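You operate a simulated robot arm through the tools that you are given. There is no shell and no other tool. Be economical: measure what you need, move in short steps, check, and stop when the job is done.

The job below is to be done with a simulated two-armed robot. You get a single attempt, and the scene is never put back.

TASK
Dust the sill, twist the scent pot OPEN and stand it there.
Fine: the chart's TOPS cloth, dry, before the pot goes up, and back in its place; hold the pot while you twist.

Only the result counts: the job must be done as asked and must still hold three seconds after the hand-in. Knocking over, shifting, dropping, spilling or breaking anything else fails it. Flat cloth is picked up by pressing the open fingertips on it (5 to 10 N) and closing them slowly along it; thin cloth reads only 2 to 8 mm in the jaws.

THE ROBOT
Two 6-joint arms with two-finger parallel grippers on one trunk, on a base that drives. Base frame: it is fixed to the floor where the robot stands at the start and does not move with it; the origin is under the middle of the robot, x ahead of it, y to its left, z up. Readings come in mm, rad, newtons and seconds.
The left shoulder is at the start at [60, 187, 1247], the right one opposite. With the tool pointing down near the work surface each hand reaches from about 100 to 600 mm from the robot's upright axis, wherever it stands, measured 20 degrees to its own side. Places, roughly: sill dust [700, -100, 1100]; scent dial [500, -200, 1000]; small window sill [700, -200, 1100]. Payload 1.57 kg a hand.
The tool frame of a hand sits at the grasp point between the pads (the TCP): z along the fingers, y along the line on which they close. The tips reach 30 mm beyond it. The gripper opens to 110 mm. The fingers are 24 mm wide and 12 mm thick; the gripper's body (48 by 112 mm) begins 78 mm behind the TCP.
Orientation is told as [roll, pitch, yaw] about the base's x, y, z axes, in that order, counted from this pose: with the fingers straight down and closing along the base's y, the tool's x points along the base's -x, its y along +y and its z along -z.

THE INTERFACE
- The arms move only by the tool apply_moves. It takes "left_plan", "right_plan" or both (then of equal length, played together; a hand with none holds still); each is a list of rows, each a list of 3 entries, a list of its own where there are three numbers: the shift along the tool's x, y, z in mm, then the turn, a rotation vector about the tool's x, y, z in rad, then the opening in per cent of the stroke, from 0 (shut) to 100 (fully open). In form: [[[x, y, z], [wx, wy, wz], claw], ...]. A call has 1 to 10 rows; each row is the pose to reach, as a shift and turn from the pose commanded when the call began, along the tool's axes at that moment. A row lasts 0.2 s, in which the tool goes at most 50 mm and 0.15 rad; a call with a longer step from one row to the next is refused whole, and so is a gripper value outside its range. Where a pose cannot be reached the arm comes as near as it can. A force on the tool above 80 N (or 10 N above the force at the start of the call, whichever is more), or a blocked arm, ends the call early, and 0.2 s more pass. The fingers move at their own pace (about 153 mm/s each) and stop on an object; they squeeze with about 31 N. The grip force told is the motor's: it shows also when the fingers shut on nothing. Time passes only in rows, and 0.2 s behind the last, so rows that repeat a pose let the fingers close. It gives the time, the measured TCP pose, the force on the tool (base axes), the opening and the grip force at its end, in the units of the frame above (readings bear some noise).
- Cameras (640 x 400 px; columns grow to the right, rows downward): "scene" is now at [18.8, -8.5, 1794.1]; the picture's right is [-0.19, -0.98, 0.00], its down [-0.75, 0.14, -0.65] and it looks along [0.64, -0.12, -0.76] (base axes); focal length 292 px, centre (320, 200). "left" rides on the left gripper at [70, -16, -141] in its tool frame; the picture's right is [0.23, 0.97, 0.00], its down [-0.86, 0.20, -0.48] and it looks along [-0.47, 0.11, 0.88] (tool axes); focal length 222 px, centre (320, 200). "right" rides on the right gripper at [70, 16, -141] in its tool frame; the picture's right is [-0.23, 0.97, 0.00], its down [-0.86, -0.20, -0.48] and it looks along [-0.47, -0.11, 0.88] (tool axes); focal length 222 px, centre (320, 200).
- capture(camera): a new picture of that camera. No time passes.
- slide_trunk(by): slides the trunk up (or, below 0, down) by that many mm; the arms and the scene camera ride with it, the base frame stays. It gives what a move gives, with no picture.
- roll_base(legs): drives the robot by 1 to 6 legs, each [ahead, left, turn to the left] in mm, mm and rad, along the robot's own axes; the way and the turn of a leg run together, so that a leg with both is an arc; at most 1500 mm and 3.142 rad a leg. The arms and the cameras ride along, it lands a little off, and it stops where it bumps. It gives what a move gives.
- pan_tilt(pan, tilt): turns the head with the scene camera to pan (to the left, within 1.501 rad either way) and tilt (down, from -0.506 to 1.204), counted from straight ahead of the robot. It gives what a move gives.
- locate(camera, pixels): for up to 12 pixels [column, row] of the newest picture of that camera ("zoom" is the newest enlarged one), the place [x, y, z] in the base frame of the surface seen there, good to about 2 mm, but the place of the scene camera against the robot may be out by one fixed shift of up to 12 mm in any direction. No time passes.
- inspect(camera, box): a new picture of the part [left, top, right, bottom] of that camera's present view, enlarged. No time passes.
- hand_in(): hands the job in; it is judged then, once.

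Go step by step. Measure first, check grasps and placings, and put right what went wrong. The budget is 80 turns and 78 pictures, counting those below and the enlarged ones. Unless the task says otherwise, let go and move clear before handing in, and close with one line.

The tools are called after ">>>" by a JSON object that holds its "op" and its "data". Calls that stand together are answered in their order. apply_moves: Moves the arms, as the interface text tells. Its arguments: {"type":"object","properties":{"left_plan":{"type":"array","items":{"type":"array"}},"right_plan":{"type":"array","items":{"type":"array"}}},"required":[]} The other tools are called the same way: slide_trunk (by) slides the trunk up or down; roll_base (legs) drives the base; pan_tilt (pan, tilt) turns the head that bears the scene camera; capture (camera) takes a picture; locate (camera, pixels) gives the place of the surface under pixels of a picture; inspect (camera, box) takes an enlarged picture of a part of a camera's view; hand_in () hands the job in.

At the start:

```text
t: 0.0
left_position: [452.0, 125.1, 1337.5]
left_orientation: [0.0, 0.0, -0.001]
left_ft_force: [1.3, -0.7, 0.2]
left_finger_gap: 110.0
left_finger_force: 0.2
right_position: [424.1, -277.9, 1347.3]
right_orientation: [0.0, 0.0, 0.0]
right_ft_force: [0.1, -0.6, 0.1]
right_finger_gap: 109.8
right_finger_force: 0.1
trunk travel left (down, up): [-875.0, 115.0]
robot x, y, heading: [-0.8, -2.4, 0.002]
head pan, tilt: [-0.192, 0.862]
```

scene: 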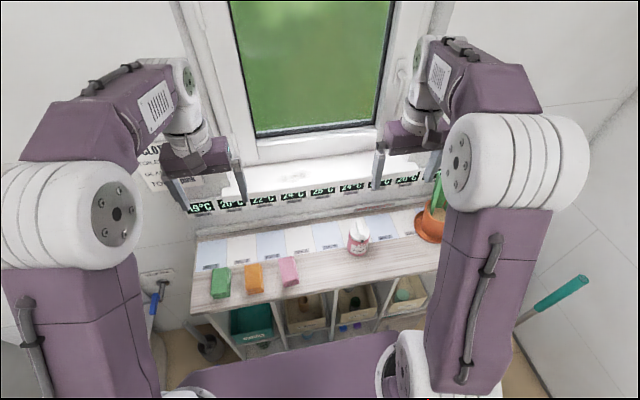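
right: 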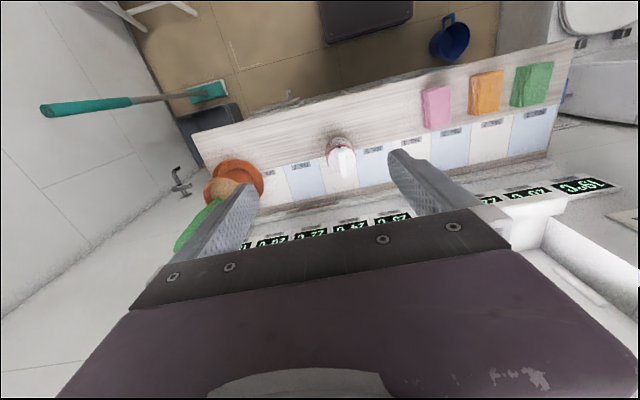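
left: 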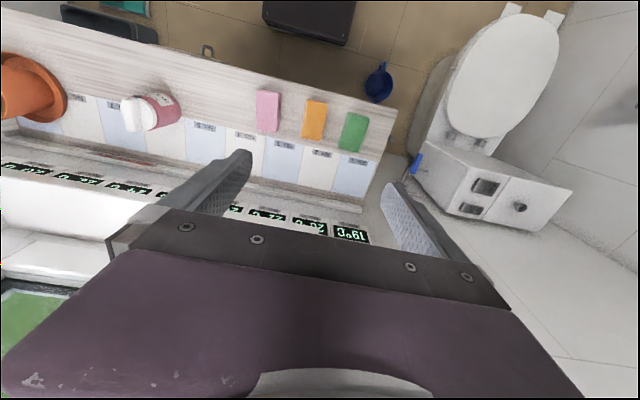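

The scene picture shows a wall chart at about (155,165), cloths at (220,282), (254,278), (289,270), and the pot at (358,237). I'll enlarge these to read them.

>>> {"op": "inspect", "data": {"camera": "scene", "box": [120, 130, 220, 200]}}

>>> {"op": "inspect", "data": {"camera": "scene", "box": [190, 200, 450, 360]}}

>>> {"op": "inspect", "data": {"camera": "left", "box": [0, 40, 400, 260]}}

```text
5.71 times, centred on (170, 165) of scene
```

zoom: 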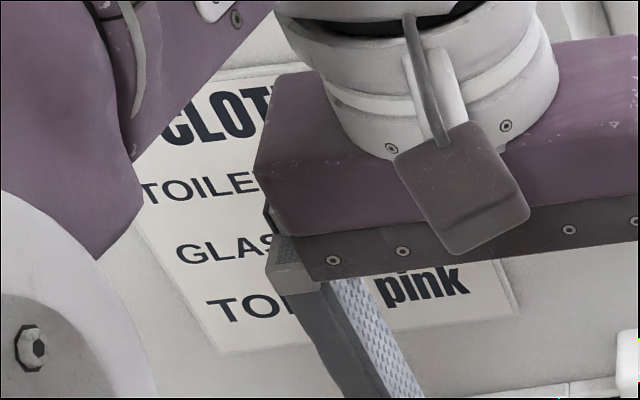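

```text
2.46 times, centred on (320, 280) of scene
```

zoom: 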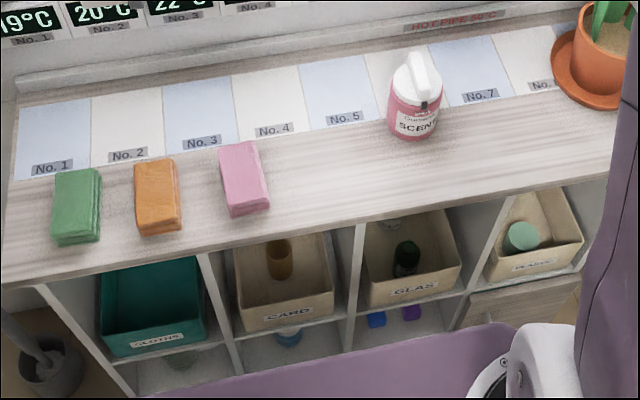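

```text
1.60 times, centred on (200, 150) of left
```

zoom: 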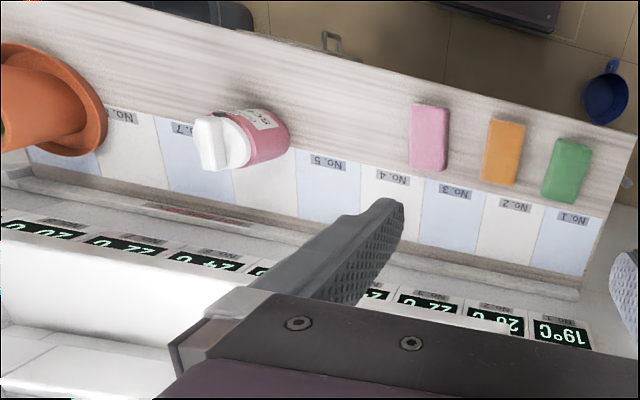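

The chart's TOPS row seems to read "pink" but the left hand hides part of it. I'll move the left hand back and inward, then read it again.

>>> {"op": "apply_moves", "data": {"left_plan": [[[40, -20, 0], [0, 0, 0], 100], [[80, -40, 0], [0, 0, 0], 100], [[120, -60, 0], [0, 0, 0], 100], [[150, -80, 0], [0, 0, 0], 100], [[180, -90, 0], [0, 0, 0], 100]]}}

>>> {"op": "pan_tilt", "data": {"pan": -0.1, "tilt": 0.65}}

>>> {"op": "capture", "data": {"camera": "scene"}}

```text
t: 1.2
left_position: [269.7, 31.8, 1335.3]
left_orientation: [0.001, -0.001, 0.0]
left_ft_force: [-0.2, 0.9, -0.7]
left_finger_gap: 109.8
left_finger_force: 0.1
right_position: [422.4, -278.0, 1348.6]
right_orientation: [0.001, -0.002, 0.0]
right_ft_force: [-0.3, 0.4, 0.1]
right_finger_gap: 109.9
right_finger_force: 0.1
trunk travel left (down, up): [-875.0, 115.0]
robot x, y, heading: [0.2, -1.4, 0.001]
head pan, tilt: [-0.192, 0.862]
```

```text
t: 1.9
left_position: [272.1, 32.7, 1335.9]
left_orientation: [0.001, 0.001, 0.001]
left_ft_force: [1.0, 0.3, -0.5]
left_finger_gap: 110.0
left_finger_force: 0.0
right_position: [423.8, -277.0, 1348.5]
right_orientation: [0.001, 0.001, 0.001]
right_ft_force: [-0.7, 0.8, -0.5]
right_finger_gap: 110.0
right_finger_force: 0.1
trunk travel left (down, up): [-875.0, 115.0]
robot x, y, heading: [-0.5, -1.3, -0.002]
head pan, tilt: [-0.099, 0.649]
```

```text
71 pictures are left
```

scene: 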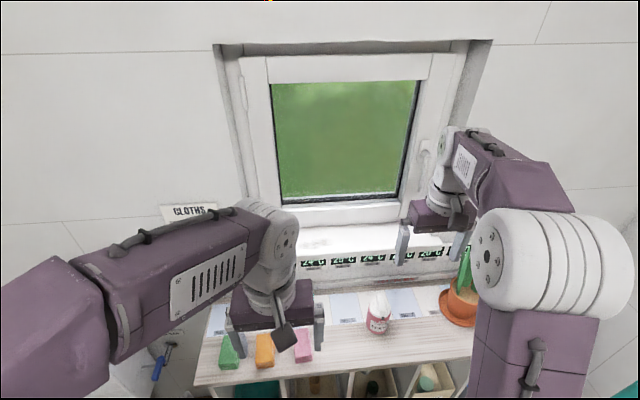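

The left forearm now hides the chart at (190,215). I'll swing the hand to the left.

>>> {"op": "apply_moves", "data": {"left_plan": [[[0, 45, 0], [0, 0, 0], 100], [[0, 90, 0], [0, 0, 0], 100], [[0, 135, 0], [0, 0, 0], 100], [[0, 180, 0], [0, 0, 0], 100], [[0, 225, 0], [0, 0, 0], 100], [[0, 270, 0], [0, 0, 0], 100], [[0, 315, 0], [0, 0, 0], 100], [[0, 350, 0], [0, 0, 0], 100]]}}

>>> {"op": "capture", "data": {"camera": "scene"}}

```text
t: 3.7
left_position: [273.8, 387.2, 1335.0]
left_orientation: [-0.003, 0.001, -0.002]
left_ft_force: [0.1, -0.4, -0.9]
left_finger_gap: 110.1
left_finger_force: 0.2
right_position: [423.1, -275.9, 1348.0]
right_orientation: [-0.002, 0.002, -0.001]
right_ft_force: [-0.3, -0.6, 0.3]
right_finger_gap: 110.1
right_finger_force: 0.0
trunk travel left (down, up): [-875.0, 115.0]
robot x, y, heading: [-1.5, -1.8, -0.002]
head pan, tilt: [-0.099, 0.649]
```

```text
70 pictures are left
```

scene: 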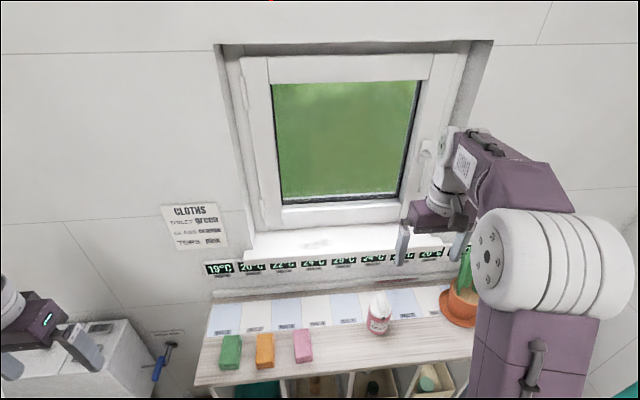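

Now the chart at (197,225) and the sill at (330,240) are free to see. I'll enlarge them.

>>> {"op": "inspect", "data": {"camera": "scene", "box": [150, 195, 246, 255]}}

>>> {"op": "inspect", "data": {"camera": "scene", "box": [200, 185, 480, 360]}}

>>> {"op": "inspect", "data": {"camera": "scene", "box": [340, 280, 436, 340]}}

>>> {"op": "locate", "data": {"camera": "scene", "pixels": [[250, 240], [330, 240], [390, 235], [252, 256], [330, 252], [380, 247], [303, 345], [230, 345], [303, 335], [379, 300], [457, 318], [379, 320]]}}

```text
6.67 times, centred on (198, 225) of scene
```

zoom: 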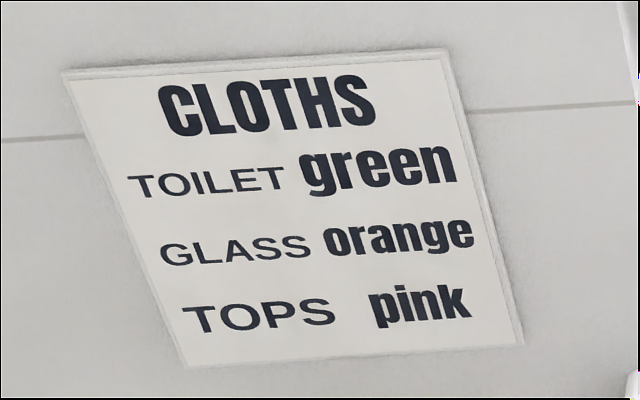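

```text
2.29 times, centred on (340, 272) of scene
```

zoom: 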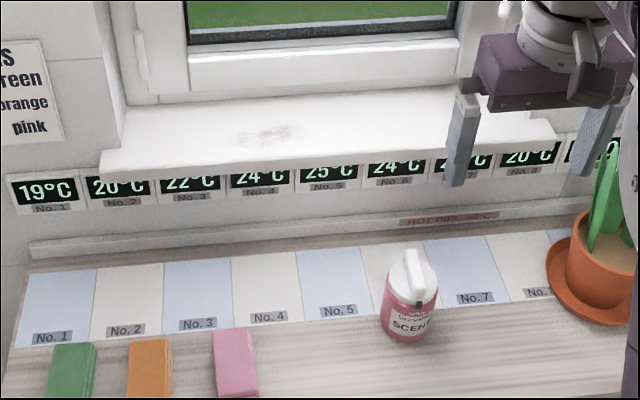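

```text
6.67 times, centred on (388, 310) of scene
```

zoom: 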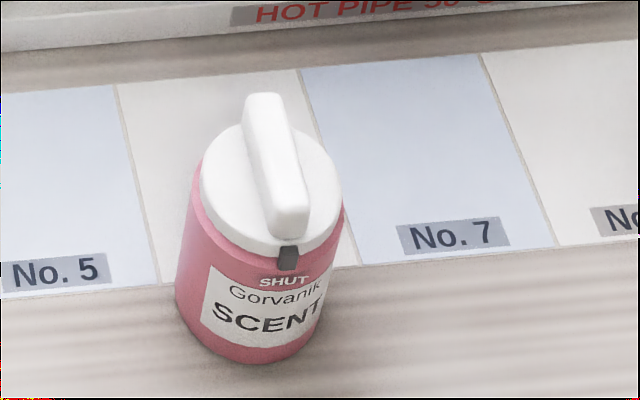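

```text
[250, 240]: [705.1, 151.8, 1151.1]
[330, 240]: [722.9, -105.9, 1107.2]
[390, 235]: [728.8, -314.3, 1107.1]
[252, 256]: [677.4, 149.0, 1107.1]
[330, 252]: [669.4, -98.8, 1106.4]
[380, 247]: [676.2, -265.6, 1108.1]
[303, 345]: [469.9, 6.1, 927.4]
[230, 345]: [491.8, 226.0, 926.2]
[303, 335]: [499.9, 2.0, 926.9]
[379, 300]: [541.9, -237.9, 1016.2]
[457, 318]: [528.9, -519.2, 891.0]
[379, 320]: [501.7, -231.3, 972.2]
```

The chart reads TOPS = pink. The pot's black pointer stands at SHUT, in front. I'll measure the dust and get the wrist camera over the pot and cloth for accurate places.

>>> {"op": "inspect", "data": {"camera": "scene", "box": [270, 215, 366, 275]}}

>>> {"op": "capture", "data": {"camera": "right"}}

>>> {"op": "locate", "data": {"camera": "right", "pixels": [[437, 107], [424, 90], [447, 88], [450, 124], [427, 128], [425, 131], [340, 160], [340, 145], [360, 205], [500, 60], [200, 135], [300, 180]]}}

```text
6.67 times, centred on (318, 245) of scene
```

zoom: 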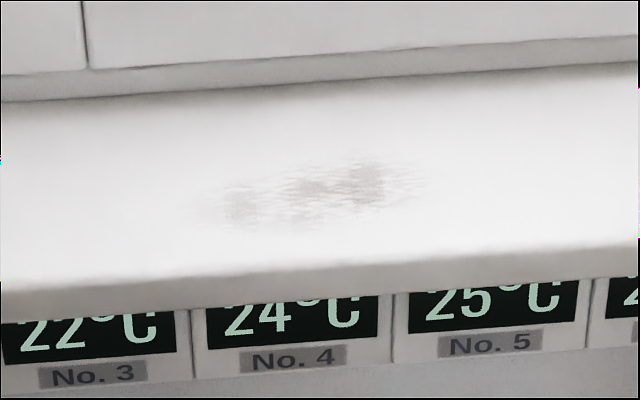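

```text
65 pictures are left
```

right: 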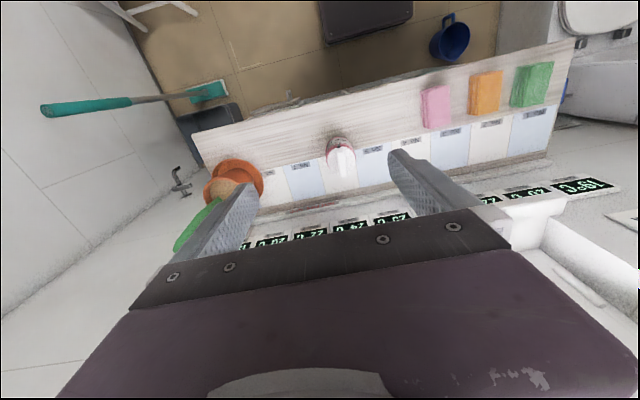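

```text
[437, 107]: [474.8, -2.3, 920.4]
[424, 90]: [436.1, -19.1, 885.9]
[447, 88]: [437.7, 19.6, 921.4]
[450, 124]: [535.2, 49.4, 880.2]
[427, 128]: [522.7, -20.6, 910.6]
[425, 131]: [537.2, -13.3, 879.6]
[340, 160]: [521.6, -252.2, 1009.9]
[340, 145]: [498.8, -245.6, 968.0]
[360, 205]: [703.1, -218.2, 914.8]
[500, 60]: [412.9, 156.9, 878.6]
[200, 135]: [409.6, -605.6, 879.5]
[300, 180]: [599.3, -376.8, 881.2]
```

The dust lies at about zoom (190–430, 150–225). I'll locate its bounds and bring the right hand over the pink cloth.

>>> {"op": "locate", "data": {"camera": "zoom", "pixels": [[190, 210], [430, 180], [310, 150], [290, 225], [365, 185], [240, 205], [300, 262], [300, 285], [300, 82], [300, 65], [300, 50]]}}

>>> {"op": "apply_moves", "data": {"right_plan": [[[0, 45, 0], [0, 0, 0], 100], [[0, 85, 20], [0, 0, 0], 100], [[0, 125, 45], [0, 0, 0], 100], [[-5, 165, 70], [0, 0, 0], 100], [[-10, 200, 100], [0, 0, 0], 100], [[-20, 235, 130], [0, 0, 0], 100], [[-35, 265, 165], [0, 0, 0], 100], [[-45, 276, 205], [0, 0, 0], 100], [[-52, 278, 240], [0, 0, 0], 100], [[-52, 278, 240], [0, 0, 0], 100]]}}

>>> {"op": "capture", "data": {"camera": "right"}}

```text
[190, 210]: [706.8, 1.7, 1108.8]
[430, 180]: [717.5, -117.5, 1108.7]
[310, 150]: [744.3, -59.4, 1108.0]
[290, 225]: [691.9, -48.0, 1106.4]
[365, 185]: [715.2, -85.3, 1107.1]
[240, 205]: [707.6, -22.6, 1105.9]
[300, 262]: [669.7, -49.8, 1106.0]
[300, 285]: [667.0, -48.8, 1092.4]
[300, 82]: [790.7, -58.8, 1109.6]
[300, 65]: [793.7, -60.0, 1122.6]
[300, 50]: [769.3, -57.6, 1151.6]
```

```text
t: 5.9
left_position: [274.0, 385.2, 1336.1]
left_orientation: [0.0, 0.001, -0.001]
left_ft_force: [-0.3, 0.1, -0.2]
left_finger_gap: 109.9
left_finger_force: 0.0
right_position: [474.1, -2.2, 1108.9]
right_orientation: [0.002, 0.0, -0.001]
right_ft_force: [0.0, 0.3, 0.6]
right_finger_gap: 110.1
right_finger_force: 0.1
trunk travel left (down, up): [-875.0, 115.0]
robot x, y, heading: [0.3, -2.2, -0.002]
head pan, tilt: [-0.099, 0.649]
```

```text
64 pictures are left
```

right: 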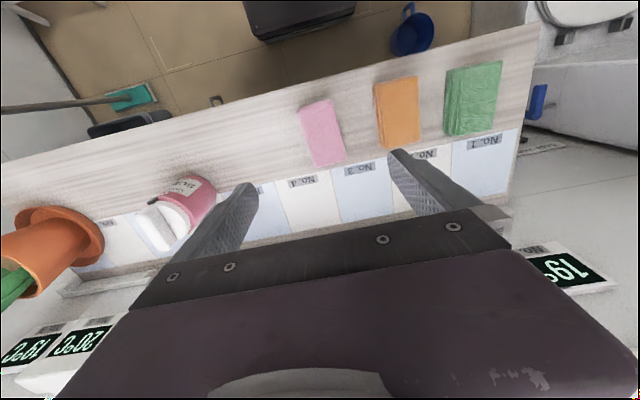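

The pink cloth shows at (300–345, 97–167). I'll enlarge and get its corners.

>>> {"op": "inspect", "data": {"camera": "right", "box": [270, 80, 398, 160]}}

>>> {"op": "locate", "data": {"camera": "right", "pixels": [[302, 108], [331, 99], [344, 157], [318, 164], [318, 168], [322, 130], [376, 84], [380, 140], [417, 135], [417, 78], [450, 75], [445, 130]]}}

```text
5.00 times, centred on (334, 120) of right
```

zoom: 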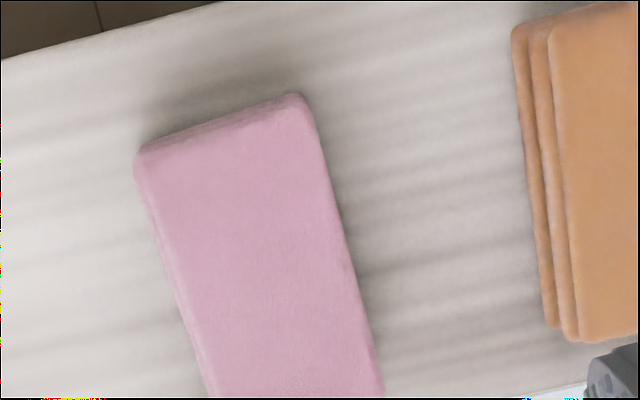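

```text
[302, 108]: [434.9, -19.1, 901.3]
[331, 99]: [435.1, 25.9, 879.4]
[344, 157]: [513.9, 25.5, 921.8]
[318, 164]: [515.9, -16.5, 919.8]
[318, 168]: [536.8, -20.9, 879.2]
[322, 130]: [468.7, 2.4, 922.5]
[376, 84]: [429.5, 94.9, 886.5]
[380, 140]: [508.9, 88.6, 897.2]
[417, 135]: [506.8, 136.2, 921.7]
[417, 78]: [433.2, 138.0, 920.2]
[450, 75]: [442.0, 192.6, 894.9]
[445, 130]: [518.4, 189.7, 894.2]
```

The pink block spans x 432–517, y −19…25, z 879…922. I'll descend with the jaw narrowed to about 77 mm, keeping the tips 16 mm above the table.

>>> {"op": "apply_moves", "data": {"right_plan": [[[0, 3, 40], [0, 0, 0], 70], [[0, 5, 80], [0, 0, 0], 70], [[0, 5, 120], [0, 0, 0], 70], [[0, 5, 150], [0, 0, 0], 70], [[0, 5, 170], [0, 0, 0], 70], [[0, 5, 183], [0, 0, 0], 70], [[0, 5, 183], [0, 0, 0], 70]]}}

>>> {"op": "capture", "data": {"camera": "right"}}

>>> {"op": "pan_tilt", "data": {"pan": 0.0, "tilt": 1.1}}

>>> {"op": "capture", "data": {"camera": "scene"}}

```text
t: 7.5
left_position: [273.7, 384.1, 1336.6]
left_orientation: [0.0, -0.002, -0.001]
left_ft_force: [0.5, 1.1, 0.2]
left_finger_gap: 110.2
left_finger_force: 0.0
right_position: [475.1, 6.5, 926.3]
right_orientation: [0.001, -0.001, 0.0]
right_ft_force: [-0.8, 0.5, -0.5]
right_finger_gap: 76.8
right_finger_force: 0.0
trunk travel left (down, up): [-875.0, 115.0]
robot x, y, heading: [-2.3, -1.0, 0.0]
head pan, tilt: [-0.099, 0.649]
```

```text
62 pictures are left
```

right: 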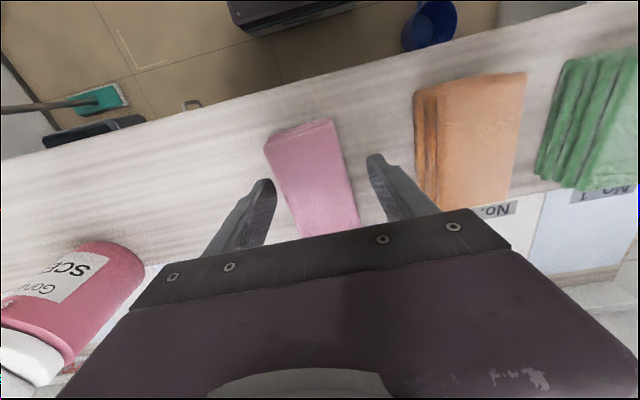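

```text
t: 8.4
left_position: [274.4, 384.9, 1336.0]
left_orientation: [-0.001, 0.0, 0.0]
left_ft_force: [-0.4, -0.6, 0.1]
left_finger_gap: 110.1
left_finger_force: 0.1
right_position: [476.1, 5.0, 927.0]
right_orientation: [0.0, 0.001, -0.001]
right_ft_force: [-0.1, 0.1, 0.4]
right_finger_gap: 77.3
right_finger_force: 0.0
trunk travel left (down, up): [-875.0, 115.0]
robot x, y, heading: [1.3, 0.0, 0.0]
head pan, tilt: [0.0, 1.1]
```

```text
61 pictures are left
```

scene: 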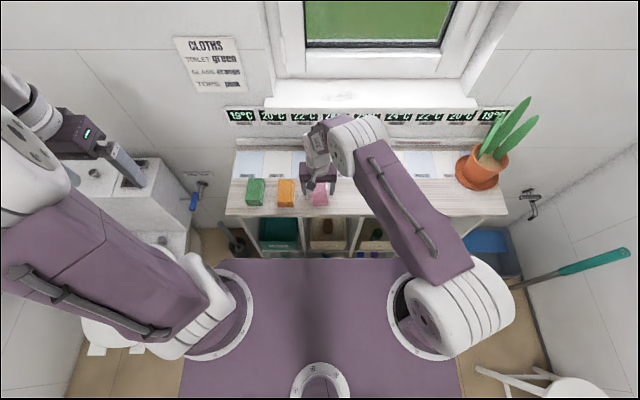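

The fingers straddle the cloth evenly. I'll close on it, lift a little, and locate the robot's front edge.

>>> {"op": "apply_moves", "data": {"right_plan": [[[0, 0, 0], [0, 0, 0], 40], [[0, 0, 0], [0, 0, 0], 30], [[0, 0, 0], [0, 0, 0], 15], [[0, 0, 0], [0, 0, 0], 10], [[0, 0, -20], [0, 0, 0], 10], [[0, 0, -60], [0, 0, 0], 10], [[0, 0, -100], [0, 0, 0], 10], [[0, 0, -100], [0, 0, 0], 10]]}}

>>> {"op": "capture", "data": {"camera": "right"}}

>>> {"op": "locate", "data": {"camera": "scene", "pixels": [[300, 262], [245, 262], [375, 264], [310, 222], [280, 250], [340, 245], [400, 217]]}}

```text
t: 10.2
left_position: [274.4, 386.3, 1336.5]
left_orientation: [-0.001, 0.001, 0.0]
left_ft_force: [0.5, 0.0, -0.1]
left_finger_gap: 110.1
left_finger_force: 0.0
right_position: [475.0, 4.9, 1026.3]
right_orientation: [0.0, 0.0, 0.0]
right_ft_force: [0.7, 0.1, -0.1]
right_finger_gap: 11.3
right_finger_force: 0.1
trunk travel left (down, up): [-875.0, 115.0]
robot x, y, heading: [-1.9, -3.8, 0.001]
head pan, tilt: [0.0, 1.1]
```

```text
60 pictures are left
```

right: 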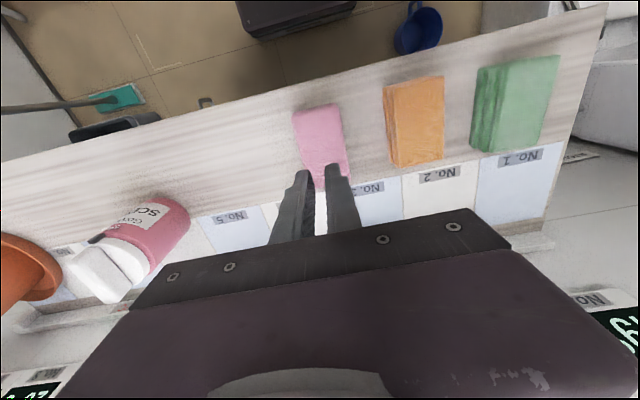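

```text
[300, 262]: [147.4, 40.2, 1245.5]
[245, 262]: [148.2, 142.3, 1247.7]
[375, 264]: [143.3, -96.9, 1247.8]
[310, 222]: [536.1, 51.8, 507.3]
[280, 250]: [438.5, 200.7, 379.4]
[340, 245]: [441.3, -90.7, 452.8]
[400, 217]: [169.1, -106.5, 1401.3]
```

The jaws read 11 mm, my commanded floor, and came up empty, so the cloth compresses thinner than that. I'll check whether it moved, then close fully.

>>> {"op": "inspect", "data": {"camera": "right", "box": [270, 90, 366, 150]}}

>>> {"op": "locate", "data": {"camera": "right", "pixels": [[294, 112], [336, 104], [320, 140], [348, 160], [303, 165], [318, 184], [341, 130], [300, 140]]}}

```text
6.67 times, centred on (318, 120) of right
```

zoom: 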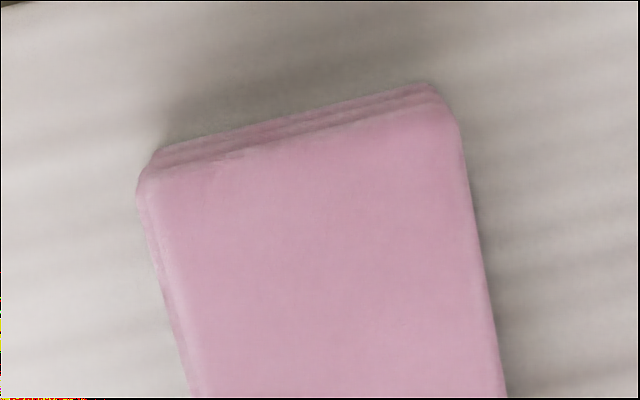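

```text
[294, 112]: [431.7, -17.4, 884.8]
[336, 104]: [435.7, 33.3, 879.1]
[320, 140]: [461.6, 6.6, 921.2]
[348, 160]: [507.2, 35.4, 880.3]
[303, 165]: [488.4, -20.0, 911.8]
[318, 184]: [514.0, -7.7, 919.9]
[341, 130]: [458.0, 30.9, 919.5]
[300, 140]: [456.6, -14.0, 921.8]
```

The cloth only shifted a few mm. I'll descend deeper (tips at about 888) and close in stages, reading the force.

>>> {"op": "apply_moves", "data": {"right_plan": [[[0, 2, 0], [0, 0, 0], 70], [[0, 3, 30], [0, 0, 0], 70], [[0, 3, 70], [0, 0, 0], 70], [[0, 3, 100], [0, 0, 0], 70], [[0, 3, 108], [0, 0, 0], 70], [[0, 3, 108], [0, 0, 0], 50], [[0, 3, 108], [0, 0, 0], 40], [[0, 3, 108], [0, 0, 0], 35], [[0, 3, 108], [0, 0, 0], 30], [[0, 3, 108], [0, 0, 0], 30]]}}

>>> {"op": "capture", "data": {"camera": "right"}}

```text
t: 12.4
left_position: [274.1, 385.8, 1336.1]
left_orientation: [0.0, 0.0, 0.0]
left_ft_force: [0.1, -0.5, -0.6]
left_finger_gap: 110.1
left_finger_force: 0.0
right_position: [475.2, 7.1, 916.8]
right_orientation: [0.0, 0.0, 0.001]
right_ft_force: [0.6, 0.9, 0.3]
right_finger_gap: 55.2
right_finger_force: 31.6
trunk travel left (down, up): [-875.0, 115.0]
robot x, y, heading: [0.0, -1.0, 0.002]
head pan, tilt: [0.0, 1.1]
```

```text
58 pictures are left
```

right: 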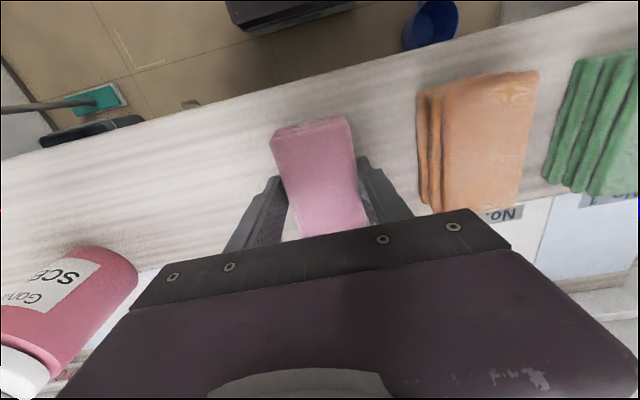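

Now the jaws hold the cloth at 55 mm with 31.6 N. I'll lift gently and look.

>>> {"op": "apply_moves", "data": {"right_plan": [[[0, 0, 0], [0, 0, 0], 25], [[0, 0, -10], [0, 0, 0], 25], [[0, 0, -20], [0, 0, 0], 25], [[0, 0, -40], [0, 0, 0], 25], [[0, 0, -60], [0, 0, 0], 25], [[0, 0, -60], [0, 0, 0], 25]]}}

>>> {"op": "capture", "data": {"camera": "right"}}

```text
t: 13.8
left_position: [274.9, 384.9, 1336.8]
left_orientation: [0.0, -0.001, -0.001]
left_ft_force: [0.6, -0.6, -0.5]
left_finger_gap: 109.8
left_finger_force: 0.0
right_position: [476.7, 5.3, 976.7]
right_orientation: [0.0, 0.001, 0.001]
right_ft_force: [-0.6, 0.9, -1.0]
right_finger_gap: 55.3
right_finger_force: 31.4
trunk travel left (down, up): [-875.0, 115.0]
robot x, y, heading: [-1.9, -3.2, 0.002]
head pan, tilt: [0.0, 1.1]
```

```text
57 pictures are left
```

right: 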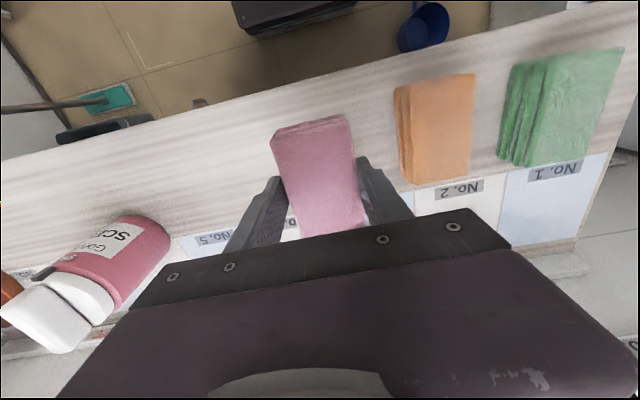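

The cloth is held: it stayed put in view while the neighbours receded. I'll raise it to z≈1210, then drive ahead 150 mm.

>>> {"op": "apply_moves", "data": {"right_plan": [[[0, 0, -40], [0, 0, 0], 25], [[0, 0, -80], [0, 0, 0], 25], [[0, 0, -120], [0, 0, 0], 25], [[0, 0, -160], [0, 0, 0], 25], [[0, 0, -200], [0, 0, 0], 25], [[0, 0, -235], [0, 0, 0], 25], [[0, 0, -235], [0, 0, 0], 25]]}}

>>> {"op": "roll_base", "data": {"legs": [[80, 0, 0]]}}

>>> {"op": "roll_base", "data": {"legs": [[70, 0, 0]]}}

>>> {"op": "pan_tilt", "data": {"pan": -0.1, "tilt": 0.8}}

>>> {"op": "capture", "data": {"camera": "scene"}}

>>> {"op": "capture", "data": {"camera": "right"}}

```text
t: 15.4
left_position: [276.0, 385.0, 1334.5]
left_orientation: [0.001, 0.001, 0.002]
left_ft_force: [-0.5, 0.7, 0.5]
left_finger_gap: 110.2
left_finger_force: 0.1
right_position: [472.7, 10.3, 1209.2]
right_orientation: [-0.001, 0.0, -0.001]
right_ft_force: [0.0, -0.7, 0.4]
right_finger_gap: 55.0
right_finger_force: 31.0
trunk travel left (down, up): [-875.0, 115.0]
robot x, y, heading: [0.1, -1.3, 0.0]
head pan, tilt: [0.0, 1.1]
```

```text
t: 16.5
left_position: [343.9, 384.8, 1337.3]
left_orientation: [0.001, -0.008, 0.002]
left_ft_force: [-0.8, -0.1, -0.5]
left_finger_gap: 110.1
left_finger_force: 0.2
right_position: [543.7, 10.4, 1212.4]
right_orientation: [-0.001, -0.007, 0.001]
right_ft_force: [0.2, -0.8, -0.9]
right_finger_gap: 55.0
right_finger_force: 31.2
trunk travel left (down, up): [-875.0, 115.0]
robot x, y, heading: [75.9, -1.9, -0.003]
head pan, tilt: [0.0, 1.1]
```

```text
t: 17.5
left_position: [412.3, 384.6, 1336.2]
left_orientation: [-0.001, -0.007, 0.0]
left_ft_force: [-1.0, -0.6, 0.5]
left_finger_gap: 109.9
left_finger_force: 0.1
right_position: [611.7, 11.1, 1213.2]
right_orientation: [-0.002, -0.006, 0.002]
right_ft_force: [-0.3, -0.2, -0.2]
right_finger_gap: 55.2
right_finger_force: 31.1
trunk travel left (down, up): [-875.0, 115.0]
robot x, y, heading: [147.6, -2.6, 0.0]
head pan, tilt: [0.0, 1.1]
```

```text
t: 18.3
left_position: [421.9, 385.0, 1335.4]
left_orientation: [0.0, 0.001, 0.0]
left_ft_force: [-0.7, 0.0, -0.1]
left_finger_gap: 110.1
left_finger_force: 0.1
right_position: [619.1, 9.8, 1209.4]
right_orientation: [-0.001, 0.001, 0.001]
right_ft_force: [1.1, 0.7, -0.3]
right_finger_gap: 55.2
right_finger_force: 30.8
trunk travel left (down, up): [-875.0, 115.0]
robot x, y, heading: [147.1, -1.6, 0.002]
head pan, tilt: [-0.099, 0.799]
```

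```text
56 pictures are left
```

scene: 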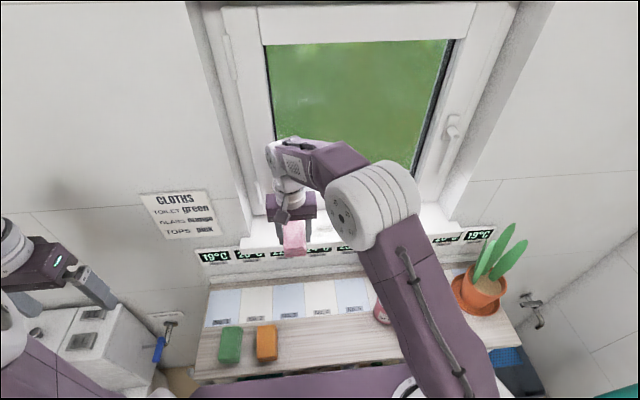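

```text
55 pictures are left
```

right: 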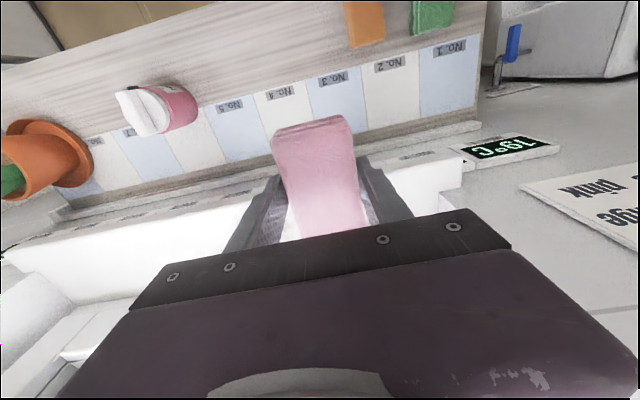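

The drive was clean. I'll extend over the sill at a safe height above the dust's left end and locate the sill top in the wrist picture.

>>> {"op": "locate", "data": {"camera": "right", "pixels": [[150, 240], [430, 185], [100, 260], [300, 232], [60, 300]]}}

>>> {"op": "apply_moves", "data": {"right_plan": [[[-25, 0, 0], [0, 0, 0], 25], [[-50, 0, 0], [0, 0, 0], 25], [[-75, 0, 0], [0, 0, 0], 25], [[-98, 15, 0], [0, 0, 0], 25], [[-98, 15, 0], [0, 0, 0], 25]]}}

>>> {"op": "capture", "data": {"camera": "right"}}

>>> {"op": "capture", "data": {"camera": "scene"}}

```text
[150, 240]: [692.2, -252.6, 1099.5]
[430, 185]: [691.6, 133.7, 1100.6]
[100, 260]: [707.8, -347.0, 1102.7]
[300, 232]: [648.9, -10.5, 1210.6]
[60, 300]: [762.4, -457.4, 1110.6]
```

```text
t: 19.5
left_position: [419.3, 385.2, 1335.0]
left_orientation: [0.0, 0.001, 0.001]
left_ft_force: [-0.1, -0.9, -0.1]
left_finger_gap: 110.1
left_finger_force: 0.1
right_position: [695.4, 18.6, 1207.9]
right_orientation: [-0.001, -0.001, 0.002]
right_ft_force: [-0.4, -0.3, -0.2]
right_finger_gap: 55.2
right_finger_force: 30.9
right hand out of reach, approached as far as the arm can: row 4, 5
trunk travel left (down, up): [-875.0, 115.0]
robot x, y, heading: [146.5, 0.2, 0.002]
head pan, tilt: [-0.099, 0.799]
```

```text
54 pictures are left
```

right: 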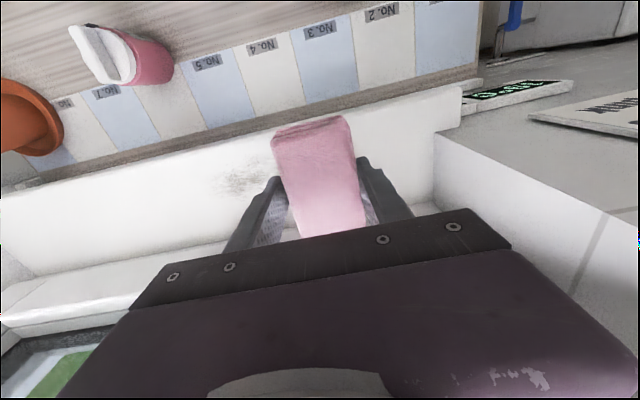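

```text
53 pictures are left
```

scene: 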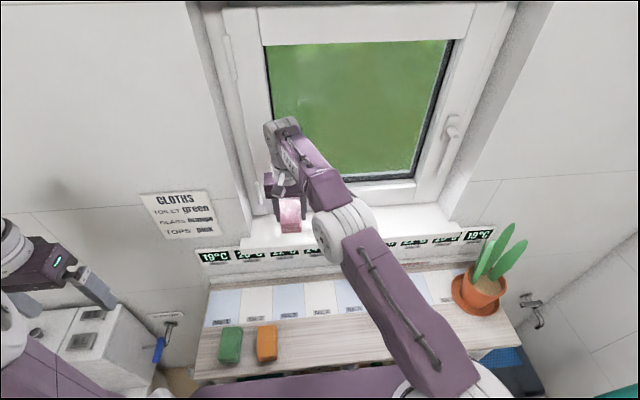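

The dust shows at wrist pixels (222–275, 163–192), with the sill top at z=1100. I'll locate its bounds, and since the arm is at its limit, pull back and drive on 60 mm.

>>> {"op": "locate", "data": {"camera": "right", "pixels": [[222, 180], [245, 163], [245, 192], [268, 168], [200, 160], [230, 135], [215, 210], [180, 240], [215, 225]]}}

>>> {"op": "apply_moves", "data": {"right_plan": [[[30, 0, 0], [0, 0, 0], 25], [[60, 0, 0], [0, 0, 0], 25], [[60, 0, 0], [0, 0, 0], 25]]}}

>>> {"op": "roll_base", "data": {"legs": [[60, 0, 0]]}}

```text
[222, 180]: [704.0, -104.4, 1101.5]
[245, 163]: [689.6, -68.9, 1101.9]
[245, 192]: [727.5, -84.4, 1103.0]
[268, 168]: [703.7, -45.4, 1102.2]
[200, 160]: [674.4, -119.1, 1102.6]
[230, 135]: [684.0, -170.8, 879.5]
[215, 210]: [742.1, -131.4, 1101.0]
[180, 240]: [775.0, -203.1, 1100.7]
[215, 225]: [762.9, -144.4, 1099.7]
```

```text
t: 20.3
left_position: [422.4, 385.7, 1334.1]
left_orientation: [0.0, 0.001, 0.001]
left_ft_force: [0.1, -0.1, 0.7]
left_finger_gap: 110.0
left_finger_force: 0.0
right_position: [638.7, 18.8, 1208.6]
right_orientation: [0.0, -0.001, 0.001]
right_ft_force: [0.5, -0.1, -0.4]
right_finger_gap: 55.0
right_finger_force: 31.4
trunk travel left (down, up): [-875.0, 115.0]
robot x, y, heading: [145.8, 0.6, 0.002]
head pan, tilt: [-0.099, 0.799]
```

```text
t: 21.3
left_position: [468.6, 386.7, 1339.0]
left_orientation: [-0.002, -0.008, -0.001]
left_ft_force: [-1.0, 0.2, 0.5]
left_finger_gap: 110.0
left_finger_force: 0.1
right_position: [686.8, 18.1, 1212.0]
right_orientation: [-0.001, -0.008, 0.004]
right_ft_force: [-1.4, 0.5, 0.2]
right_finger_gap: 55.3
right_finger_force: 30.4
trunk travel left (down, up): [-875.0, 115.0]
robot x, y, heading: [206.2, -0.1, -0.001]
head pan, tilt: [-0.099, 0.799]
```

Driven on. The hand should now be at about x 699. I'll move to x≈710, y≈30 and descend to just above contact (contact expected at TCP z≈1138).

>>> {"op": "apply_moves", "data": {"right_plan": [[[-10, 8, 0], [0, 0, 0], 25], [[-10, 12, 20], [0, 0, 0], 25], [[-10, 12, 45], [0, 0, 0], 25], [[-10, 12, 64], [0, 0, 0], 25], [[-10, 12, 64], [0, 0, 0], 25]]}}

>>> {"op": "capture", "data": {"camera": "scene"}}

>>> {"op": "capture", "data": {"camera": "right"}}

```text
t: 22.5
left_position: [477.6, 385.7, 1337.1]
left_orientation: [-0.001, 0.0, 0.002]
left_ft_force: [-0.4, 0.3, -0.2]
left_finger_gap: 110.1
left_finger_force: 0.1
right_position: [707.3, 29.1, 1144.3]
right_orientation: [0.0, -0.003, 0.003]
right_ft_force: [0.3, 0.1, -0.6]
right_finger_gap: 55.2
right_finger_force: 31.4
trunk travel left (down, up): [-875.0, 115.0]
robot x, y, heading: [210.7, -2.6, 0.001]
head pan, tilt: [-0.099, 0.799]
```

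```text
52 pictures are left
```

scene: 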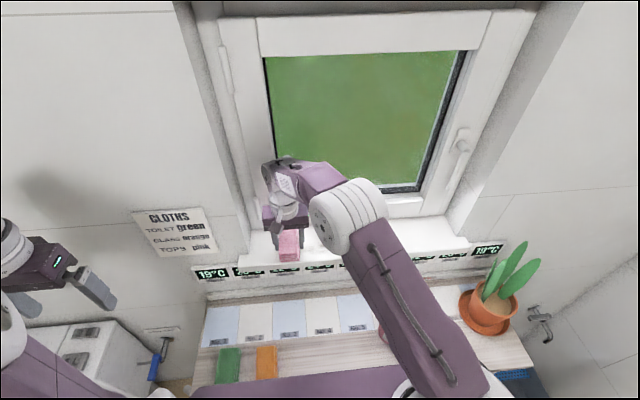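

```text
51 pictures are left
```

right: 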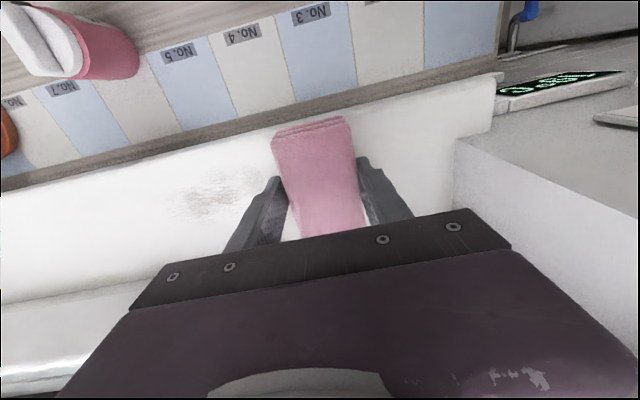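

All clear above the sill. I'll lower in small steps and watch for contact force.

>>> {"op": "apply_moves", "data": {"right_plan": [[[0, 0, 2], [0, 0, 0], 25], [[0, 0, 4], [0, 0, 0], 25], [[0, 0, 6], [0, 0, 0], 25], [[0, 0, 8], [0, 0, 0], 25]]}}

```text
t: 23.5
left_position: [478.2, 384.7, 1335.4]
left_orientation: [-0.001, 0.001, 0.001]
left_ft_force: [0.1, -0.2, -0.2]
left_finger_gap: 109.9
left_finger_force: 0.0
right_position: [706.1, 28.8, 1139.4]
right_orientation: [0.002, -0.003, 0.001]
right_ft_force: [2.7, -1.7, 15.8]
right_finger_gap: 55.5
right_finger_force: 31.0
trunk travel left (down, up): [-875.0, 115.0]
robot x, y, heading: [207.8, -1.2, 0.005]
head pan, tilt: [-0.099, 0.799]
```

In contact with 16 N. I'll back off by 2 mm and sweep to y≈−145.

>>> {"op": "apply_moves", "data": {"right_plan": [[[0, -18, -2], [0, 0, 0], 25], [[0, -36, -2], [0, 0, 0], 25], [[0, -54, -2], [0, 0, 0], 25], [[0, -72, -2], [0, 0, 0], 25], [[0, -90, -2], [0, 0, 0], 25], [[0, -108, -2], [0, 0, 0], 25], [[0, -126, -2], [0, 0, 0], 25], [[0, -144, -2], [0, 0, 0], 25], [[0, -162, -2], [0, 0, 0], 25], [[0, -175, -2], [0, 0, 0], 25]]}}

>>> {"op": "capture", "data": {"camera": "right"}}

>>> {"op": "inspect", "data": {"camera": "scene", "box": [240, 200, 400, 300]}}

```text
t: 25.7
left_position: [479.7, 387.1, 1336.0]
left_orientation: [-0.002, 0.001, 0.001]
left_ft_force: [-0.1, -0.1, 0.0]
left_finger_gap: 110.3
left_finger_force: 0.0
right_position: [706.1, -142.4, 1139.0]
right_orientation: [0.0, -0.001, 0.001]
right_ft_force: [0.4, 4.8, 11.7]
right_finger_gap: 55.1
right_finger_force: 30.9
trunk travel left (down, up): [-875.0, 115.0]
robot x, y, heading: [209.9, 1.5, 0.002]
head pan, tilt: [-0.099, 0.799]
```

```text
50 pictures are left
```

right: 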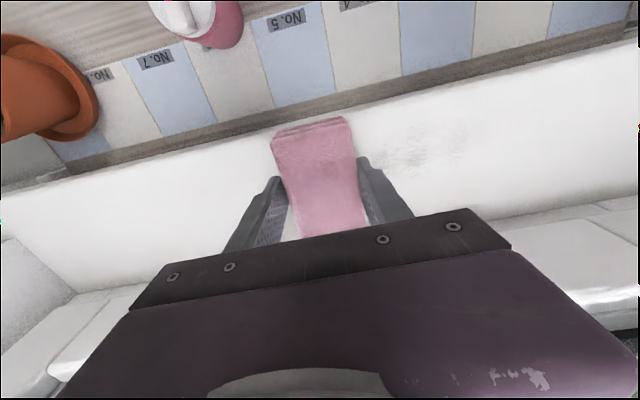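

```text
4.00 times, centred on (320, 250) of scene
```

zoom: 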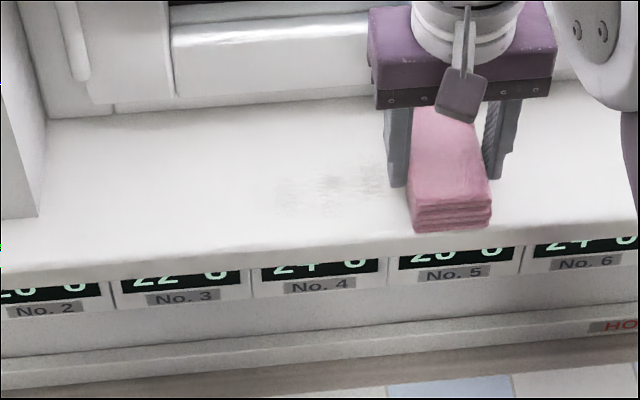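

The stain faded a lot, though traces remain at wrist (425,155). I'll stroke back and forth more, a bit firmer.

>>> {"op": "apply_moves", "data": {"right_plan": [[[-4, 18, 1], [0, 0, 0], 25], [[-4, 36, 1], [0, 0, 0], 25], [[-4, 54, 1], [0, 0, 0], 25], [[-4, 72, 1], [0, 0, 0], 25], [[-4, 90, 1], [0, 0, 0], 25], [[-4, 108, 1], [0, 0, 0], 25], [[-4, 126, 1], [0, 0, 0], 25], [[-4, 144, 1], [0, 0, 0], 25], [[-4, 162, 1], [0, 0, 0], 25], [[-4, 175, 1], [0, 0, 0], 25]]}}

>>> {"op": "apply_moves", "data": {"right_plan": [[[5, -18, 0], [0, 0, 0], 25], [[5, -36, 0], [0, 0, 0], 25], [[5, -54, 0], [0, 0, 0], 25], [[5, -72, 0], [0, 0, 0], 25], [[5, -90, 0], [0, 0, 0], 25], [[5, -108, 0], [0, 0, 0], 25], [[5, -126, 0], [0, 0, 0], 25], [[5, -144, 0], [0, 0, 0], 25], [[5, -162, 0], [0, 0, 0], 25], [[5, -175, 0], [0, 0, 0], 25]]}}

>>> {"op": "capture", "data": {"camera": "right"}}

>>> {"op": "inspect", "data": {"camera": "scene", "box": [240, 200, 400, 300]}}

```text
t: 27.9
left_position: [477.8, 384.0, 1336.9]
left_orientation: [0.003, -0.002, 0.001]
left_ft_force: [-0.6, 0.4, 0.1]
left_finger_gap: 110.2
left_finger_force: 0.0
right_position: [706.2, 27.4, 1138.3]
right_orientation: [0.002, -0.001, 0.001]
right_ft_force: [-0.1, -4.4, 19.9]
right_finger_gap: 55.2
right_finger_force: 30.7
trunk travel left (down, up): [-875.0, 115.0]
robot x, y, heading: [208.9, 4.1, -0.001]
head pan, tilt: [-0.099, 0.799]
```

```text
t: 30.1
left_position: [478.4, 387.1, 1333.9]
left_orientation: [-0.002, -0.001, 0.002]
left_ft_force: [-1.6, -0.5, -1.1]
left_finger_gap: 110.1
left_finger_force: 0.1
right_position: [703.0, -142.1, 1138.5]
right_orientation: [0.0, -0.003, 0.001]
right_ft_force: [0.6, 4.4, 13.0]
right_finger_gap: 55.0
right_finger_force: 30.9
trunk travel left (down, up): [-875.0, 115.0]
robot x, y, heading: [208.3, 1.8, -0.001]
head pan, tilt: [-0.099, 0.799]
```

```text
48 pictures are left
```

right: 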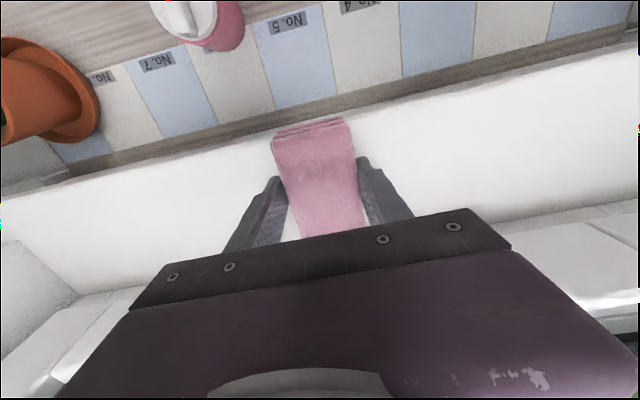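

```text
4.00 times, centred on (320, 250) of scene
```

zoom: 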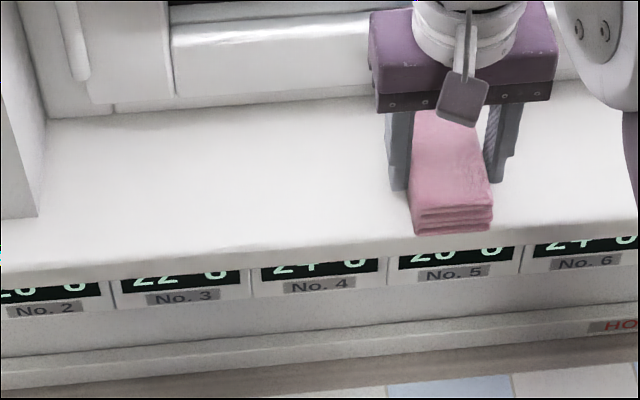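

The sill looks clean. One last stroke on the way back, then lift clear.

>>> {"op": "apply_moves", "data": {"right_plan": [[[-2, 20, 0], [0, 0, 0], 25], [[-2, 40, 0], [0, 0, 0], 25], [[-2, 60, 0], [0, 0, 0], 25], [[-2, 80, 0], [0, 0, 0], 25], [[-2, 100, 0], [0, 0, 0], 25], [[-2, 120, 0], [0, 0, 0], 25], [[-2, 140, 0], [0, 0, 0], 25], [[-2, 145, -25], [0, 0, 0], 25], [[-2, 145, -70], [0, 0, 0], 25], [[-2, 145, -70], [0, 0, 0], 25]]}}

>>> {"op": "roll_base", "data": {"legs": [[-150, 0, 0]]}}

>>> {"op": "capture", "data": {"camera": "scene"}}

>>> {"op": "capture", "data": {"camera": "right"}}

```text
t: 32.3
left_position: [479.5, 386.2, 1335.9]
left_orientation: [0.0, 0.0, 0.001]
left_ft_force: [0.5, -0.6, -0.6]
left_finger_gap: 110.0
left_finger_force: 0.1
right_position: [710.2, 2.8, 1209.0]
right_orientation: [0.0, 0.003, 0.001]
right_ft_force: [0.7, 0.0, -0.3]
right_finger_gap: 55.1
right_finger_force: 31.1
trunk travel left (down, up): [-875.0, 115.0]
robot x, y, heading: [207.2, -0.6, -0.002]
head pan, tilt: [-0.099, 0.799]
```

```text
t: 33.6
left_position: [336.8, 384.9, 1334.4]
left_orientation: [0.0, 0.003, -0.002]
left_ft_force: [0.3, -0.2, -0.2]
left_finger_gap: 109.9
left_finger_force: 0.1
right_position: [564.5, 1.1, 1207.2]
right_orientation: [0.0, 0.003, -0.003]
right_ft_force: [-0.3, -0.4, -0.6]
right_finger_gap: 55.2
right_finger_force: 31.1
trunk travel left (down, up): [-875.0, 115.0]
robot x, y, heading: [56.2, -1.8, 0.001]
head pan, tilt: [-0.099, 0.799]
```

```text
46 pictures are left
```

scene: 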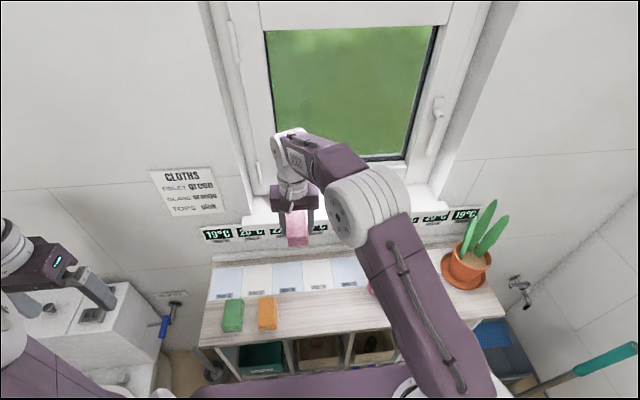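

```text
45 pictures are left
```

right: 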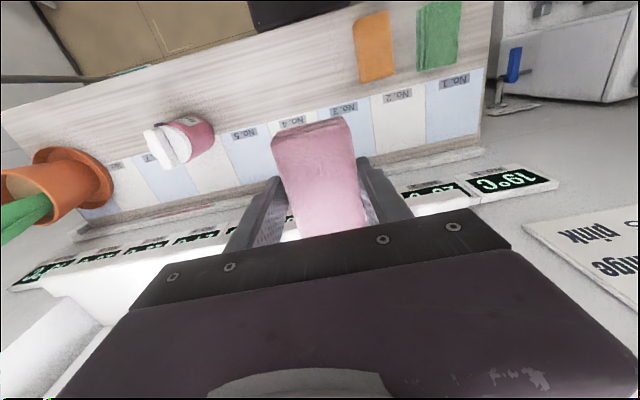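

The robot backed away cleanly. I'll bring the cloth back above its place at x≈475, y≈3 and go down to z≈960.

>>> {"op": "apply_moves", "data": {"right_plan": [[[45, 0, 0], [0, 0, 0], 25], [[85, 2, 20], [0, 0, 0], 25], [[85, 2, 60], [0, 0, 0], 25], [[85, 2, 100], [0, 0, 0], 25], [[85, 2, 145], [0, 0, 0], 25], [[85, 2, 190], [0, 0, 0], 25], [[85, 2, 230], [0, 0, 0], 25], [[85, 2, 247], [0, 0, 0], 25], [[85, 2, 247], [0, 0, 0], 25]]}}

>>> {"op": "capture", "data": {"camera": "right"}}

```text
t: 35.6
left_position: [334.7, 384.5, 1335.8]
left_orientation: [0.0, -0.001, -0.005]
left_ft_force: [0.5, -0.8, -0.1]
left_finger_gap: 110.2
left_finger_force: 0.0
right_position: [478.7, 3.5, 960.6]
right_orientation: [-0.001, 0.0, -0.001]
right_ft_force: [-0.6, 0.3, -0.5]
right_finger_gap: 55.0
right_finger_force: 30.0
trunk travel left (down, up): [-875.0, 115.0]
robot x, y, heading: [57.9, 0.4, -0.006]
head pan, tilt: [-0.099, 0.799]
```

```text
44 pictures are left
```

right: 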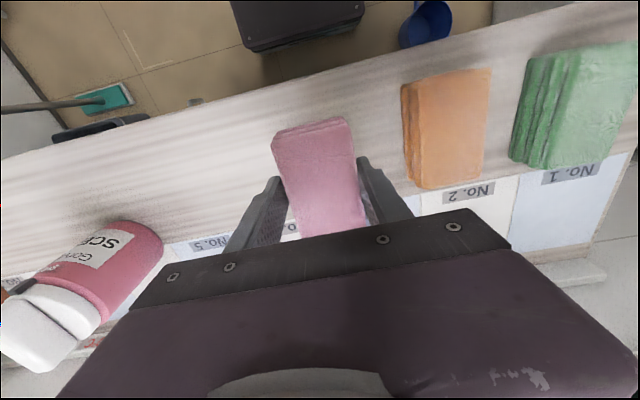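

Right over its place. I'll lower until the cloth touches the table (TCP z≈918).

>>> {"op": "apply_moves", "data": {"right_plan": [[[3, 0, 20], [0, 0, 0], 25], [[3, 0, 34], [0, 0, 0], 25], [[3, 0, 40], [0, 0, 0], 25], [[3, 0, 42], [0, 0, 0], 25], [[3, 0, 43], [0, 0, 0], 25]]}}

```text
t: 36.8
left_position: [334.4, 385.3, 1335.6]
left_orientation: [-0.001, 0.0, -0.002]
left_ft_force: [-0.5, -0.1, -0.1]
left_finger_gap: 110.1
left_finger_force: 0.1
right_position: [473.8, 3.6, 917.2]
right_orientation: [-0.001, 0.0, -0.003]
right_ft_force: [0.4, -1.0, -0.7]
right_finger_gap: 55.2
right_finger_force: 31.5
trunk travel left (down, up): [-875.0, 115.0]
robot x, y, heading: [56.7, -0.1, -0.003]
head pan, tilt: [-0.099, 0.799]
```

>>> {"op": "apply_moves", "data": {"right_plan": [[[0, 0, 1], [0, 0, 0], 60], [[0, 0, 1], [0, 0, 0], 70], [[0, 0, -2], [0, 0, 0], 70], [[0, 0, -20], [0, 0, 0], 70], [[0, 0, -60], [0, 0, 0], 70], [[0, 0, -100], [0, 0, 0], 70], [[0, 0, -140], [0, 0, 0], 70], [[0, 0, -180], [0, 0, 0], 100], [[0, 0, -180], [0, 0, 0], 100]]}}

>>> {"op": "capture", "data": {"camera": "right"}}

```text
t: 38.8
left_position: [333.7, 384.4, 1335.1]
left_orientation: [-0.001, 0.001, -0.005]
left_ft_force: [0.6, 0.1, -0.3]
left_finger_gap: 109.7
left_finger_force: 0.1
right_position: [473.4, 3.2, 1098.8]
right_orientation: [0.0, 0.001, -0.004]
right_ft_force: [-0.9, 0.0, 0.1]
right_finger_gap: 109.9
right_finger_force: 0.1
trunk travel left (down, up): [-875.0, 115.0]
robot x, y, heading: [56.9, -2.4, -0.001]
head pan, tilt: [-0.099, 0.799]
```

```text
43 pictures are left
```

right: 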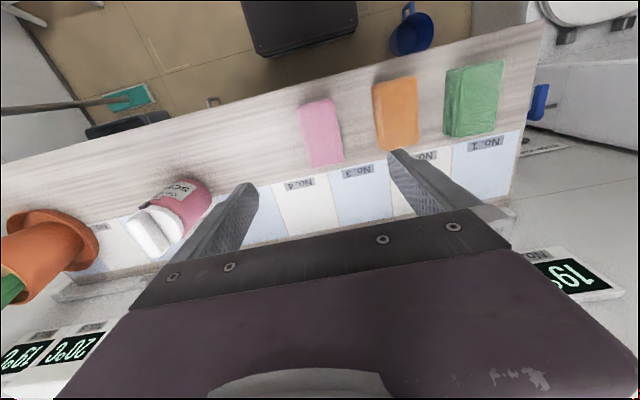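

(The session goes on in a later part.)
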